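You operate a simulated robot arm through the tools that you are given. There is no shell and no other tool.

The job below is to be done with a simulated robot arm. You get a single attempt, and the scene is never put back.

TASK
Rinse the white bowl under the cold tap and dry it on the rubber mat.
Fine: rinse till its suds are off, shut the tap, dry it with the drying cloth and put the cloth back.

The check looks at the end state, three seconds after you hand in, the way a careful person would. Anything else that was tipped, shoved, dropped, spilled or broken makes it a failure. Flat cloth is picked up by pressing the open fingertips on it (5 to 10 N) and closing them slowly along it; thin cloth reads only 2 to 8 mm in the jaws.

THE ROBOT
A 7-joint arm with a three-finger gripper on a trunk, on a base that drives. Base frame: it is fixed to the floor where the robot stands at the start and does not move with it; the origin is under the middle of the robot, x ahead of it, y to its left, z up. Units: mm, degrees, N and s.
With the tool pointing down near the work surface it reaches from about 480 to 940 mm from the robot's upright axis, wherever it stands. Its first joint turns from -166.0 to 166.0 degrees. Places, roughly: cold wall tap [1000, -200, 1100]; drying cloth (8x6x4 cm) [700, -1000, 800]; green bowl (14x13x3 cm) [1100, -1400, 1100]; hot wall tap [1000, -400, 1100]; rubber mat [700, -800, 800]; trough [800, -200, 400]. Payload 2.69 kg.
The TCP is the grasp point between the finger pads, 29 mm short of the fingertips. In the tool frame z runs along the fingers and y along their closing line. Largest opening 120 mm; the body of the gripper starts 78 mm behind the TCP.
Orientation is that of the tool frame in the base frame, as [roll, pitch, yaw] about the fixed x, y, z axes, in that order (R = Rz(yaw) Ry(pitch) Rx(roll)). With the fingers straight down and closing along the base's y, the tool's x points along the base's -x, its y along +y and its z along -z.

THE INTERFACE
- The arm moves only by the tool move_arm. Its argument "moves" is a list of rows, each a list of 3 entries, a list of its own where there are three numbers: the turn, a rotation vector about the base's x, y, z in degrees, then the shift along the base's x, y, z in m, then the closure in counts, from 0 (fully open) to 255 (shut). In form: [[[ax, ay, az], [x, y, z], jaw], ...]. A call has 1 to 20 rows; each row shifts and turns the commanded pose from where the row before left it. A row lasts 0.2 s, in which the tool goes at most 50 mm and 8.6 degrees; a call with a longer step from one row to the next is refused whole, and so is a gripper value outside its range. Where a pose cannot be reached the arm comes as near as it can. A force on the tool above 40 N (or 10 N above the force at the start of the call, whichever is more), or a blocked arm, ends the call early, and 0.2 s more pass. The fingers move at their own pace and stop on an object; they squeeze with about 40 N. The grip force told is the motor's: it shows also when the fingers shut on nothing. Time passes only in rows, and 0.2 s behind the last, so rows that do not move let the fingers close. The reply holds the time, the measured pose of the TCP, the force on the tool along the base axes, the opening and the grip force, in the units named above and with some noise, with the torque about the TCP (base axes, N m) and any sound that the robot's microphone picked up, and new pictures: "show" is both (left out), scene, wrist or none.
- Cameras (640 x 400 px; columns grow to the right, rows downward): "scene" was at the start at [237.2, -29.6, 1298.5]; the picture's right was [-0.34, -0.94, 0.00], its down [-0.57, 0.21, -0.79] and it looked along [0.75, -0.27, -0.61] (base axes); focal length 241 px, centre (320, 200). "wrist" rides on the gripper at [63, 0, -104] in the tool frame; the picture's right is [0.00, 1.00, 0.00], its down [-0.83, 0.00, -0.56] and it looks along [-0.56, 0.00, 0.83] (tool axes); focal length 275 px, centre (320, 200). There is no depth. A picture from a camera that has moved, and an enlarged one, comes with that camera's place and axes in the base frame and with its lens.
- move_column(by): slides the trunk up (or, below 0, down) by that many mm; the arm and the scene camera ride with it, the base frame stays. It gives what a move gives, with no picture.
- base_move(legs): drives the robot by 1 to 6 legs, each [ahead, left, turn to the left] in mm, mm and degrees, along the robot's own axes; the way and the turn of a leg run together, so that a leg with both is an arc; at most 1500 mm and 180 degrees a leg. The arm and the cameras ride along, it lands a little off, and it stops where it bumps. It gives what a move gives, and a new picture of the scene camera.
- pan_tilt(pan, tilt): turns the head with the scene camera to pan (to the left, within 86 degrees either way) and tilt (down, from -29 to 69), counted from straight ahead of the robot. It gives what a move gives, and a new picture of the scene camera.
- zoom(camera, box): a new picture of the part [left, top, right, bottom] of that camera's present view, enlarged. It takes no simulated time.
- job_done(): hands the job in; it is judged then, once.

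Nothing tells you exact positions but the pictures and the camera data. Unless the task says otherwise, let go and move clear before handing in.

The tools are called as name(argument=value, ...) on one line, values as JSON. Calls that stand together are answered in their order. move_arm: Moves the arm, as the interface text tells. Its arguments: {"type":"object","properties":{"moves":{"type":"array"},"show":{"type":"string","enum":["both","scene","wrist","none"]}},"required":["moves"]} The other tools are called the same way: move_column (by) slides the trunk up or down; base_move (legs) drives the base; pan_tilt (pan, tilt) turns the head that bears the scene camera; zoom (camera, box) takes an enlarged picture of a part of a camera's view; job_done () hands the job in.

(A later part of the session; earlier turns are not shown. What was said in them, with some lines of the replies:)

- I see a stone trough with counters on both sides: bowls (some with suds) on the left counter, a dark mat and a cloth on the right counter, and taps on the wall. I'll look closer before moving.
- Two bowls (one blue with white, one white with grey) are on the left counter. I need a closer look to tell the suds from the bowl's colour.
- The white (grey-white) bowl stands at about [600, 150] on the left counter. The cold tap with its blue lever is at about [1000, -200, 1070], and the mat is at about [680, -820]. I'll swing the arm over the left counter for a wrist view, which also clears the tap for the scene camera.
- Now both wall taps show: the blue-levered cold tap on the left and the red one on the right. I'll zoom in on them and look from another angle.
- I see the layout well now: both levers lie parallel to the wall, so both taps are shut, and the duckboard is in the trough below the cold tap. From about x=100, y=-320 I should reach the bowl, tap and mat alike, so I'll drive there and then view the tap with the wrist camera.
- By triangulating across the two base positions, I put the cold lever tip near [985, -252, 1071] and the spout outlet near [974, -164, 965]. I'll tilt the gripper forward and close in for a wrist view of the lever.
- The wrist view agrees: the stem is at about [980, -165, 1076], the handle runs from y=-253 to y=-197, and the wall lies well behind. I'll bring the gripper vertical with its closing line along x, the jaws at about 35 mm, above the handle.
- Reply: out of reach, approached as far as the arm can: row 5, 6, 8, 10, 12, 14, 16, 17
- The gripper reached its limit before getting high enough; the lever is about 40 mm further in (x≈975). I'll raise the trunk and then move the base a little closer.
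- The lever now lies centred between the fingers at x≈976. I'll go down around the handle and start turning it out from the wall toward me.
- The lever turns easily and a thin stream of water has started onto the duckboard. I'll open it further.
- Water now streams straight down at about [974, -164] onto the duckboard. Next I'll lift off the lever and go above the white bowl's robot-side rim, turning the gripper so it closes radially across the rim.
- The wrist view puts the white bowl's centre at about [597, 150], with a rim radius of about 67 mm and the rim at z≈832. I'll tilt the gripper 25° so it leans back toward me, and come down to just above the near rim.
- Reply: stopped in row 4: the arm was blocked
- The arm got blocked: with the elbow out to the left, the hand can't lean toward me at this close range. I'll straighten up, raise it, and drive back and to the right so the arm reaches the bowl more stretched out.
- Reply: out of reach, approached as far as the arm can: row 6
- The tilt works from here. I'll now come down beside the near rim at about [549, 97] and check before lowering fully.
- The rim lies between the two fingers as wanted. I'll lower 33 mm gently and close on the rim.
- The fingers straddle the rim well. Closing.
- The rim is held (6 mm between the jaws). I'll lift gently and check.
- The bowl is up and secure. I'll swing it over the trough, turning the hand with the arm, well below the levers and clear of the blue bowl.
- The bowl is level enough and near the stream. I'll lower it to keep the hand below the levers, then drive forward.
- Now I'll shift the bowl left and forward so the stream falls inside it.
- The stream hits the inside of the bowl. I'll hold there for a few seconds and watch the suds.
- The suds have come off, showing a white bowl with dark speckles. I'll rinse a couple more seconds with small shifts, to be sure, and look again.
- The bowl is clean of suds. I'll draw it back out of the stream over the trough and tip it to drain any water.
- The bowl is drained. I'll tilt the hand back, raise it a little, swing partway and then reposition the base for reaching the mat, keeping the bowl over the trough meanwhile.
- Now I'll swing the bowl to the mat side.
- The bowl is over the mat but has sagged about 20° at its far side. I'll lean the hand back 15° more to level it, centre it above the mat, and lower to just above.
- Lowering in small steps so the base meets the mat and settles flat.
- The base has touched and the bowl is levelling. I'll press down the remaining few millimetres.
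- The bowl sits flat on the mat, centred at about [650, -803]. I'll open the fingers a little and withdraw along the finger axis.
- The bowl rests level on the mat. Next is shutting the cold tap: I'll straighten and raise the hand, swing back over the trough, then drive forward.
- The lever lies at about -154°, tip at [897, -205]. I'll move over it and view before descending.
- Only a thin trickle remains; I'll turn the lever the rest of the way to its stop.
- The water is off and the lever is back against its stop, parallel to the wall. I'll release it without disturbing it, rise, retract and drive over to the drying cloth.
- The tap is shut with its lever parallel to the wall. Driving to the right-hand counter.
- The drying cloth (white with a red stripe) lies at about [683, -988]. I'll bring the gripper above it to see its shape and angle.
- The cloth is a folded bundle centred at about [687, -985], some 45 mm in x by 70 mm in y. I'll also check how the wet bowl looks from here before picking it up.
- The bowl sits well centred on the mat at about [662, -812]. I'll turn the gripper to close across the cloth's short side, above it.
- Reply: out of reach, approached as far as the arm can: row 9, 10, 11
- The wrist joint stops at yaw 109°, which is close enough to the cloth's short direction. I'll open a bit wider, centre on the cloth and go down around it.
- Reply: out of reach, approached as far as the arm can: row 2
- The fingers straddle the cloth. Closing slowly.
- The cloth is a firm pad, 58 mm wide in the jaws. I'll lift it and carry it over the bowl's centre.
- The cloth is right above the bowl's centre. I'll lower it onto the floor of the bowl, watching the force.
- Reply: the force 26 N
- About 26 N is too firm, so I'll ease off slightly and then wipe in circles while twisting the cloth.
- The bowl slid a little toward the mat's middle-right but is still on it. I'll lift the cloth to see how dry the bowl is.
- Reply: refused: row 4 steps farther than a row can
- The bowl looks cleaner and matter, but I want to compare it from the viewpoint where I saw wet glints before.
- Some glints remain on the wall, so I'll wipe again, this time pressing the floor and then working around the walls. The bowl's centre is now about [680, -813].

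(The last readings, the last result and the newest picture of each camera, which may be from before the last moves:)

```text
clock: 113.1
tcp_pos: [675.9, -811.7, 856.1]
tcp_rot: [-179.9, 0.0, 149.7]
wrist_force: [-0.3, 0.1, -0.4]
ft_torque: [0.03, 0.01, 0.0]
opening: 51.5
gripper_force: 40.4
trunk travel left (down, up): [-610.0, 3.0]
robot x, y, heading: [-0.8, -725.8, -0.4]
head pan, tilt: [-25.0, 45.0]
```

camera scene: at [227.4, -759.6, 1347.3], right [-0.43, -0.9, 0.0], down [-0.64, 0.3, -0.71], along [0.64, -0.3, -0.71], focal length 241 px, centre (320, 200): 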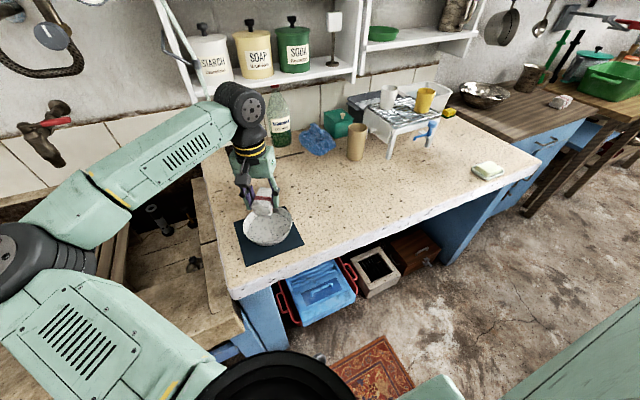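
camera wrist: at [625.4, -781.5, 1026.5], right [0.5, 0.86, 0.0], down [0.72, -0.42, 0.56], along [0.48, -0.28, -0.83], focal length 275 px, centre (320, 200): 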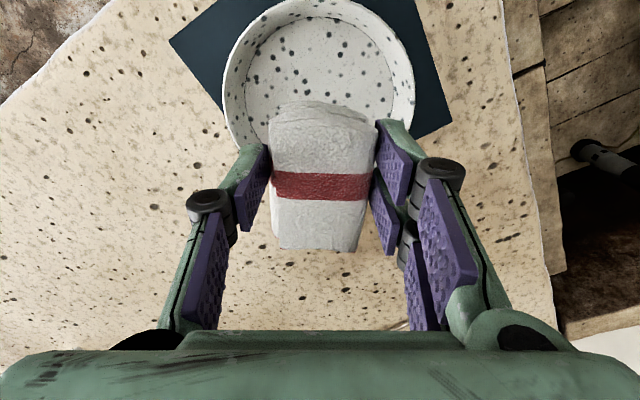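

move_arm(moves=[[[0, 0, 0], [0, 0, -0.0025], 255], [[0, 0, 6], [0.013, 0, 0], 255], [[0, 0, 6], [-0.0065, 0.0113, 0], 255], [[0, 0, 6], [-0.013, 0, 0], 255], [[0, 0, 6], [-0.0065, -0.0113, 0], 255], [[0, 0, 6], [0.0065, -0.0113, 0], 255], [[0, 0, 6], [0.013, 0, 0], 255], [[0, 0, 6], [0.0065, 0.0113, 0], 255], [[0, 0, 6], [-0.013, 0, 0], 255], [[0, 0, -7], [0.013, 0, 0], 255], [[0, 0, -7], [-0.0065, 0.0113, 0], 255], [[0, 0, -7], [-0.013, 0, 0], 255], [[0, 0, -7], [-0.0065, -0.0113, 0], 255], [[0, 0, -7], [0.0065, -0.0113, 0], 255], [[0, 0, -7], [0.013, 0, 0], 255], [[0, 0, -7], [0.0065, 0.0113, 0], 255], [[0, 0, -7], [-0.013, 0, 0], 255], [[0, 0, 0], [0, 0, 0], 255]], show="wrist")

```text
clock: 116.9
tcp_pos: [676.8, -811.6, 855.4]
tcp_rot: [180.0, 0.1, 141.6]
wrist_force: [8.8, -2.7, 17.7]
ft_torque: [-0.02, -0.16, -0.06]
opening: 51.3
gripper_force: 40.2
trunk travel left (down, up): [-610.0, 3.0]
robot x, y, heading: [-0.2, -725.3, -0.2]
head pan, tilt: [-25.0, 45.0]
camera wrist: at [625.4, -771.5, 957.3], right [0.62, 0.79, 0.0], down [0.65, -0.51, 0.56], along [0.44, -0.35, -0.83], focal length 275 px, centre (320, 200)
```

wrist: 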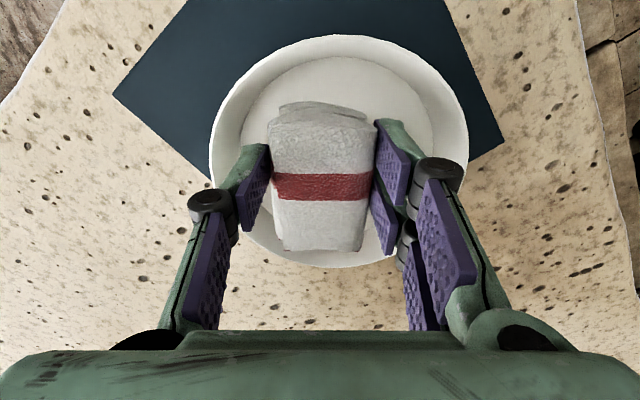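

The dark specks were water drops: now the bowl is plain white all over, so it is dry. It has crept about 22 mm toward the wall, so I'll nudge it back to the mat's middle with the cloth, then lift and look.

move_arm(moves=[[[0, 0, 0], [0, 0, 0.002], 255], [[0, 0, 0], [-0.006, 0.0005, 0], 255], [[0, 0, 0], [-0.006, 0.0005, 0], 255], [[0, 0, 0], [-0.006, 0.0005, 0], 255], [[0, 0, 0], [-0.006, 0.0005, 0], 255], [[0, 0, 0], [0.003, 0, 0], 255], [[0, 0, 0], [0, 0, 0.02], 255], [[0, 0, 0], [0, 0, 0.03], 255], [[0, 0, 0], [0, 0, 0.03], 255], [[0, 0, 0], [0.02, -0.04, 0.01], 255], [[0, 0, 0], [0.02, -0.04, 0.01], 255], [[0, 0, 0], [0.005, -0.03, 0], 255], [[0, 0, 0], [0, 0, 0], 255]], show="both")

zoom(camera="scene", box=[225, 180, 325, 270])

zoom(camera="wrist", box=[200, 0, 480, 200])

```text
clock: 119.7
tcp_pos: [698.8, -918.6, 954.8]
tcp_rot: [-179.8, 0.0, 141.7]
wrist_force: [0.0, -0.7, -0.3]
ft_torque: [0.04, 0.0, 0.0]
opening: 51.1
gripper_force: 39.9
trunk travel left (down, up): [-610.0, 3.0]
robot x, y, heading: [-1.7, -723.6, -0.3]
head pan, tilt: [-25.0, 45.0]
camera scene: at [227.4, -759.4, 1347.3], right [-0.43, -0.9, 0.0], down [-0.64, 0.3, -0.71], along [0.64, -0.3, -0.71], focal length 241 px, centre (320, 200)
camera wrist: at [649.3, -879.9, 1057.8], right [0.62, 0.79, 0.0], down [0.66, -0.51, 0.56], along [0.44, -0.34, -0.83], focal length 275 px, centre (320, 200)
```

scene: 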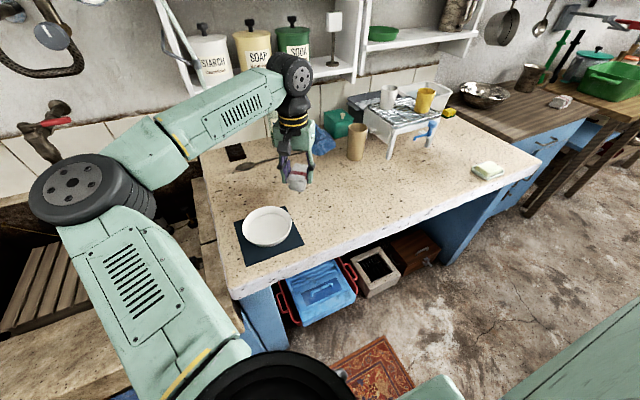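
wrist: 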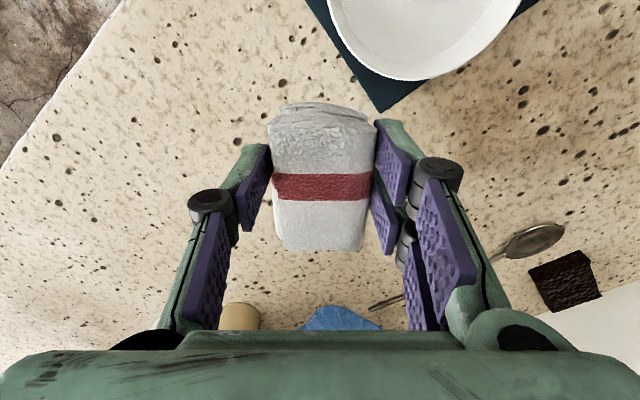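

```text
4.44 times, centred on (275, 225) of scene
camera zoom: at [227.4, -759.4, 1347.3], right [-0.43, -0.9, 0.0], down [-0.64, 0.3, -0.71], along [0.64, -0.3, -0.71], focal length 1070 px, centre (520, 89)
```

zoom: 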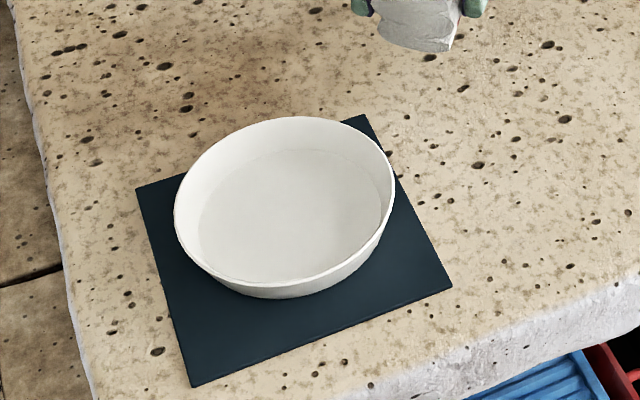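

```text
2.00 times, centred on (340, 100) of wrist
camera zoom: at [649.3, -879.9, 1057.8], right [0.62, 0.79, 0.0], down [0.66, -0.51, 0.56], along [0.44, -0.34, -0.83], focal length 551 px, centre (280, 400)
```

zoom: 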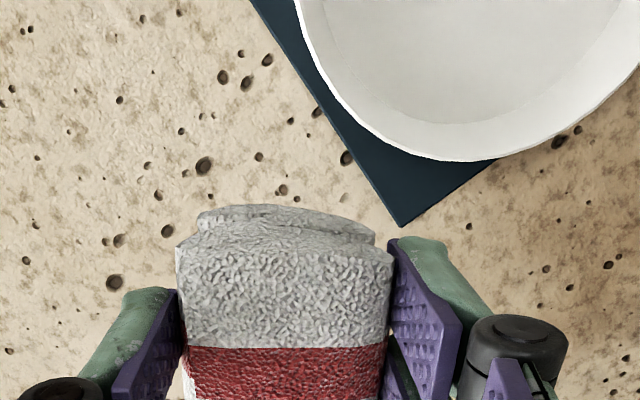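

The bowl is plain white, dry and wholly on the mat. Now I'll bring the cloth back to its place at [685, -981], turning the other way round so that its long side lies along y as before.

move_arm(moves=[[[0, 0, 8], [-0.001, -0.005, 0], 255], [[0, 0, 8], [-0.001, -0.005, 0], 255], [[0, 0, 8], [-0.001, -0.005, 0], 255], [[0, 0, 8], [-0.001, -0.005, 0], 255], [[0, 0, 8], [-0.001, -0.005, 0], 255], [[0, 0, 8], [-0.001, -0.005, 0], 255], [[0, 0, 8], [-0.001, -0.005, 0], 255], [[0, 0, 8], [-0.001, -0.005, 0], 255], [[0, 0, 8], [-0.001, -0.005, 0], 255], [[0, 0, 8], [-0.001, -0.005, 0], 255], [[0, 0, 8], [-0.001, -0.005, 0], 255], [[0, 0, 8], [-0.001, -0.005, 0], 255], [[0, 0, 8], [-0.001, -0.002, 0], 255], [[0, 0, 8], [-0.001, 0, 0], 255], [[0, 0, 8], [0, 0, 0], 255], [[0, 0, 8.3], [0, 0, 0], 255], [[0, 0, 0], [0, 0, 0], 255]], show="both")

```text
clock: 123.3
tcp_pos: [685.3, -980.8, 956.2]
tcp_rot: [-179.8, 0.0, -89.9]
wrist_force: [-0.3, -0.5, -0.5]
ft_torque: [0.01, 0.01, 0.0]
opening: 50.9
gripper_force: 40.3
trunk travel left (down, up): [-610.0, 3.0]
robot x, y, heading: [-2.5, -722.3, -0.3]
head pan, tilt: [-25.0, 45.0]
camera scene: at [227.5, -759.5, 1347.3], right [-0.43, -0.9, 0.0], down [-0.64, 0.3, -0.71], along [0.64, -0.3, -0.71], focal length 241 px, centre (320, 200)
camera wrist: at [685.0, -1043.8, 1057.9], right [-1.0, -0.01, 0.0], down [-0.01, 0.83, 0.56], along [0.0, 0.56, -0.83], focal length 275 px, centre (320, 200)
```

scene: 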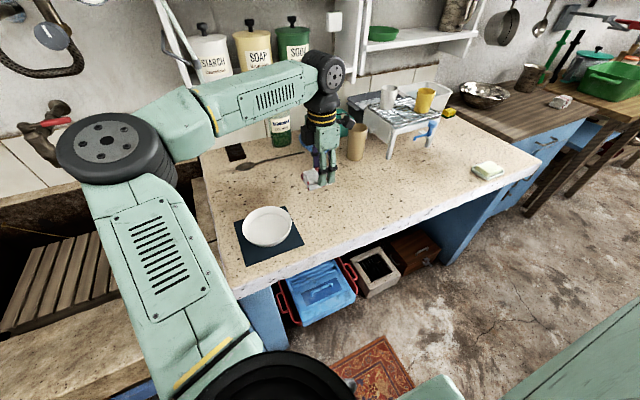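
wrist: 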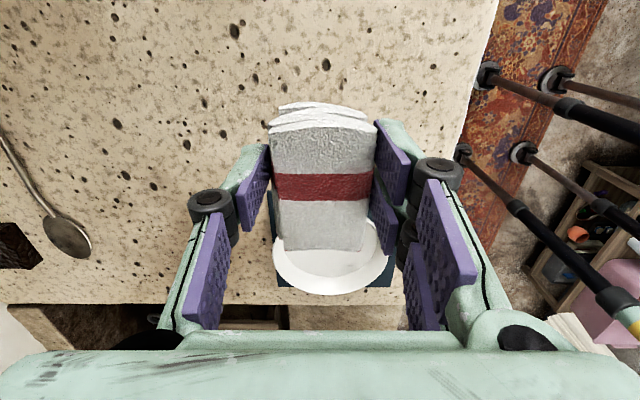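

The cloth is above its old place, aligned as before. Lowering and releasing.

move_arm(moves=[[[0, 0, 0], [0, 0, -0.035], 255], [[0, 0, 0], [0, 0, -0.035], 255], [[0, 0, 0], [0, 0, -0.025], 255], [[0, 0, 0], [0, 0, -0.008], 255], [[0, 0, 0], [0, 0, -0.004], 255], [[0, 0, 0], [0, 0, 0], 255]], show="wrist")

```text
clock: 124.7
tcp_pos: [685.6, -981.1, 846.9]
tcp_rot: [-179.9, 0.0, -90.0]
wrist_force: [0.1, -0.4, -1.2]
ft_torque: [-0.02, -0.01, 0.01]
opening: 51.2
gripper_force: 39.9
trunk travel left (down, up): [-610.0, 3.0]
robot x, y, heading: [-3.6, -726.7, -0.2]
head pan, tilt: [-25.0, 45.0]
camera wrist: at [684.6, -1044.0, 950.8], right [-1.0, 0.0, 0.0], down [0.0, 0.83, 0.56], along [0.0, 0.56, -0.83], focal length 275 px, centre (320, 200)
```

wrist: 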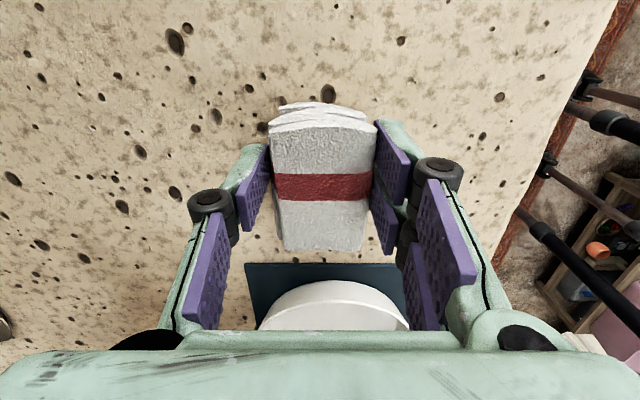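

move_arm(moves=[[[0, 0, 0], [0, 0, -0.002], 255], [[0, 0, 0], [0, 0, -0.002], 255], [[0, 0, 0], [0, 0, 0], 255]], show="none")

```text
clock: 125.5
tcp_pos: [686.0, -981.1, 845.7]
tcp_rot: [-179.8, -0.2, -90.0]
wrist_force: [-0.6, 0.8, 14.0]
ft_torque: [0.11, 0.3, 0.01]
opening: 51.3
gripper_force: 40.8
trunk travel left (down, up): [-610.0, 3.0]
robot x, y, heading: [-1.8, -725.4, -0.4]
head pan, tilt: [-25.0, 45.0]
```

It touches the counter. I'll open slowly and rise straight up.

move_arm(moves=[[[0, 0, 0], [0, 0, 0.001], 150], [[0, 0, 0], [0, 0, 0], 130], [[0, 0, 0], [0, 0, 0], 110], [[0, 0, 0], [0, 0, 0], 80], [[0, 0, 0], [0, 0, 0], 50], [[0, 0, 0], [0, 0, 0], 50], [[0, 0, 0], [0, 0, 0.03], 50], [[0, 0, 0], [0, 0, 0.04], 50], [[0, 0, 0], [0, 0, 0.045], 50], [[0, 0, 0], [0, 0, 0.045], 50], [[0, 0, 0], [-0.03, 0.03, 0.02], 50], [[0, 0, 0], [-0.03, 0.03, 0.02], 50], [[0, 0, 0], [0, 0, 0], 50]], show="both")

zoom(camera="scene", box=[200, 130, 400, 270])

```text
clock: 128.3
tcp_pos: [624.3, -921.6, 1045.8]
tcp_rot: [-179.9, -0.1, -90.0]
wrist_force: [0.2, -0.2, -0.6]
ft_torque: [-0.02, 0.01, 0.02]
opening: 96.5
gripper_force: 0.1
trunk travel left (down, up): [-610.0, 3.0]
robot x, y, heading: [-2.4, -722.7, -0.3]
head pan, tilt: [-25.0, 45.0]
camera scene: at [227.6, -759.7, 1347.3], right [-0.43, -0.9, 0.0], down [-0.64, 0.3, -0.71], along [0.64, -0.3, -0.71], focal length 241 px, centre (320, 200)
camera wrist: at [624.8, -984.4, 1148.7], right [-1.0, 0.0, 0.0], down [0.0, 0.83, 0.56], along [0.0, 0.56, -0.83], focal length 275 px, centre (320, 200)
```

scene: 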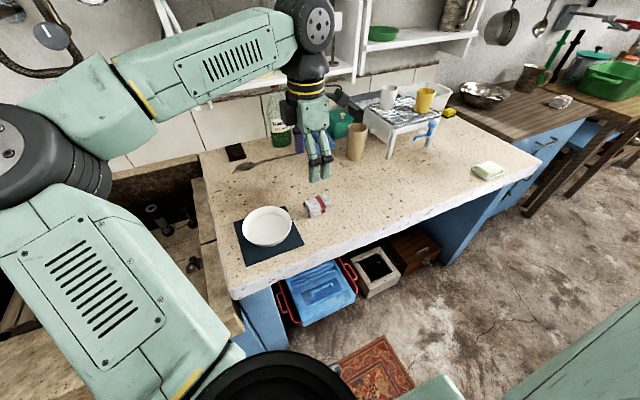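
wrist: 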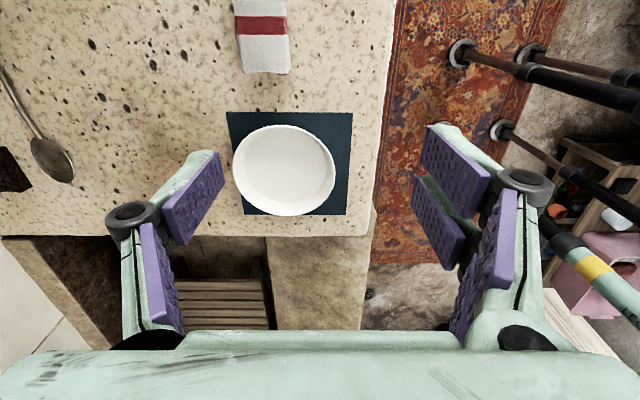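

```text
2.86 times, centred on (300, 200) of scene
camera zoom: at [227.6, -759.7, 1347.3], right [-0.43, -0.9, 0.0], down [-0.64, 0.3, -0.71], along [0.64, -0.3, -0.71], focal length 688 px, centre (377, 200)
```

zoom: 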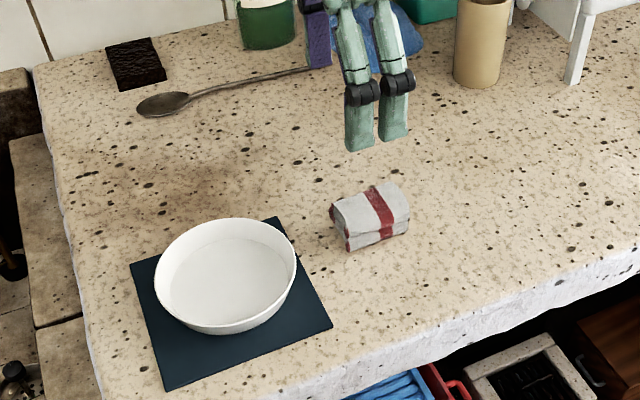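

The cloth is back in its place and the bowl stands dry on the mat. I'll do one last check of the taps and the other items.

pan_tilt(pan=35, tilt=30)

zoom(camera="wrist", box=[200, 0, 400, 240])

```text
clock: 129.6
tcp_pos: [626.5, -921.5, 1046.1]
tcp_rot: [-179.9, 0.0, -89.9]
wrist_force: [0.8, 0.0, -0.5]
ft_torque: [0.02, -0.01, 0.03]
opening: 96.8
gripper_force: 0.0
trunk travel left (down, up): [-610.0, 3.0]
robot x, y, heading: [-4.4, -722.6, -0.3]
head pan, tilt: [35.0, 30.0]
camera scene: at [228.4, -673.3, 1369.9], right [0.57, -0.82, 0.0], down [-0.41, -0.28, -0.87], along [0.71, 0.49, -0.5], focal length 241 px, centre (320, 200)
```

scene: 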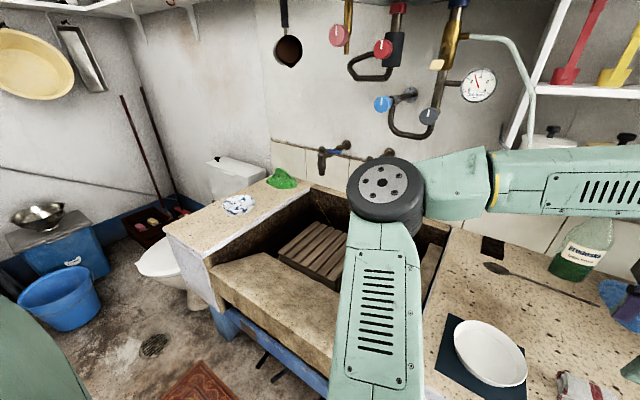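

```text
1.67 times, centred on (300, 120) of wrist
camera zoom: at [625.1, -984.4, 1148.5], right [-1.0, 0.0, 0.0], down [0.0, 0.83, 0.56], along [0.0, 0.56, -0.83], focal length 459 px, centre (353, 333)
```

zoom: 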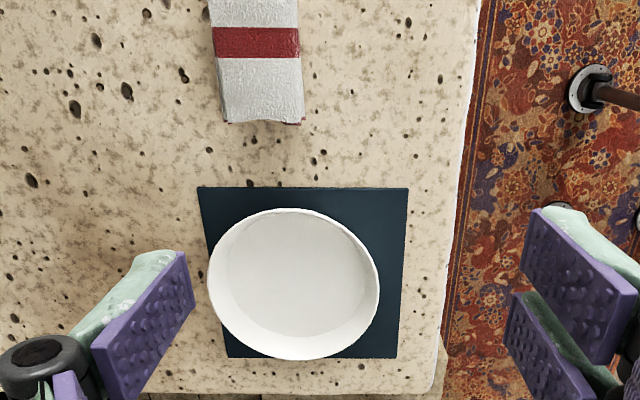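

The bowl is rinsed and dry, standing on the mat. The cold tap is shut with no stream, the cloth is back within about 2 cm of where it was, and nothing else has moved. The gripper is empty and clear, so I'm handing in.

job_done()

```text
The job is handed in.
```

The white bowl is rinsed, dried and standing on the rubber mat. The cold tap is shut and the drying cloth is back in its place. I've handed the job in, but the result of the check hasn't come back.

- **Rinse:** I held the bowl under the cold tap until the suds were gone, about six seconds, then tipped it over the trough to drain.
- **Tap:** The lever is back against its stop, parallel to the wall, and no water is running.
- **Drying:** It took two rounds of wiping with the cloth before the last water drops were gone. The wiping pushed the bowl toward the back of the mat. I nudged it back, and its base is fully on the mat, about 10 mm off centre.
- **Cloth:** It lies the same way as before, but about 16 mm from its original spot because it slipped in the grip while wiping. I left it there.

In the last pictures the other things I could see were where they started, including the blue bowl and the green cloth on the left counter. The gripper is empty and clear of everything.
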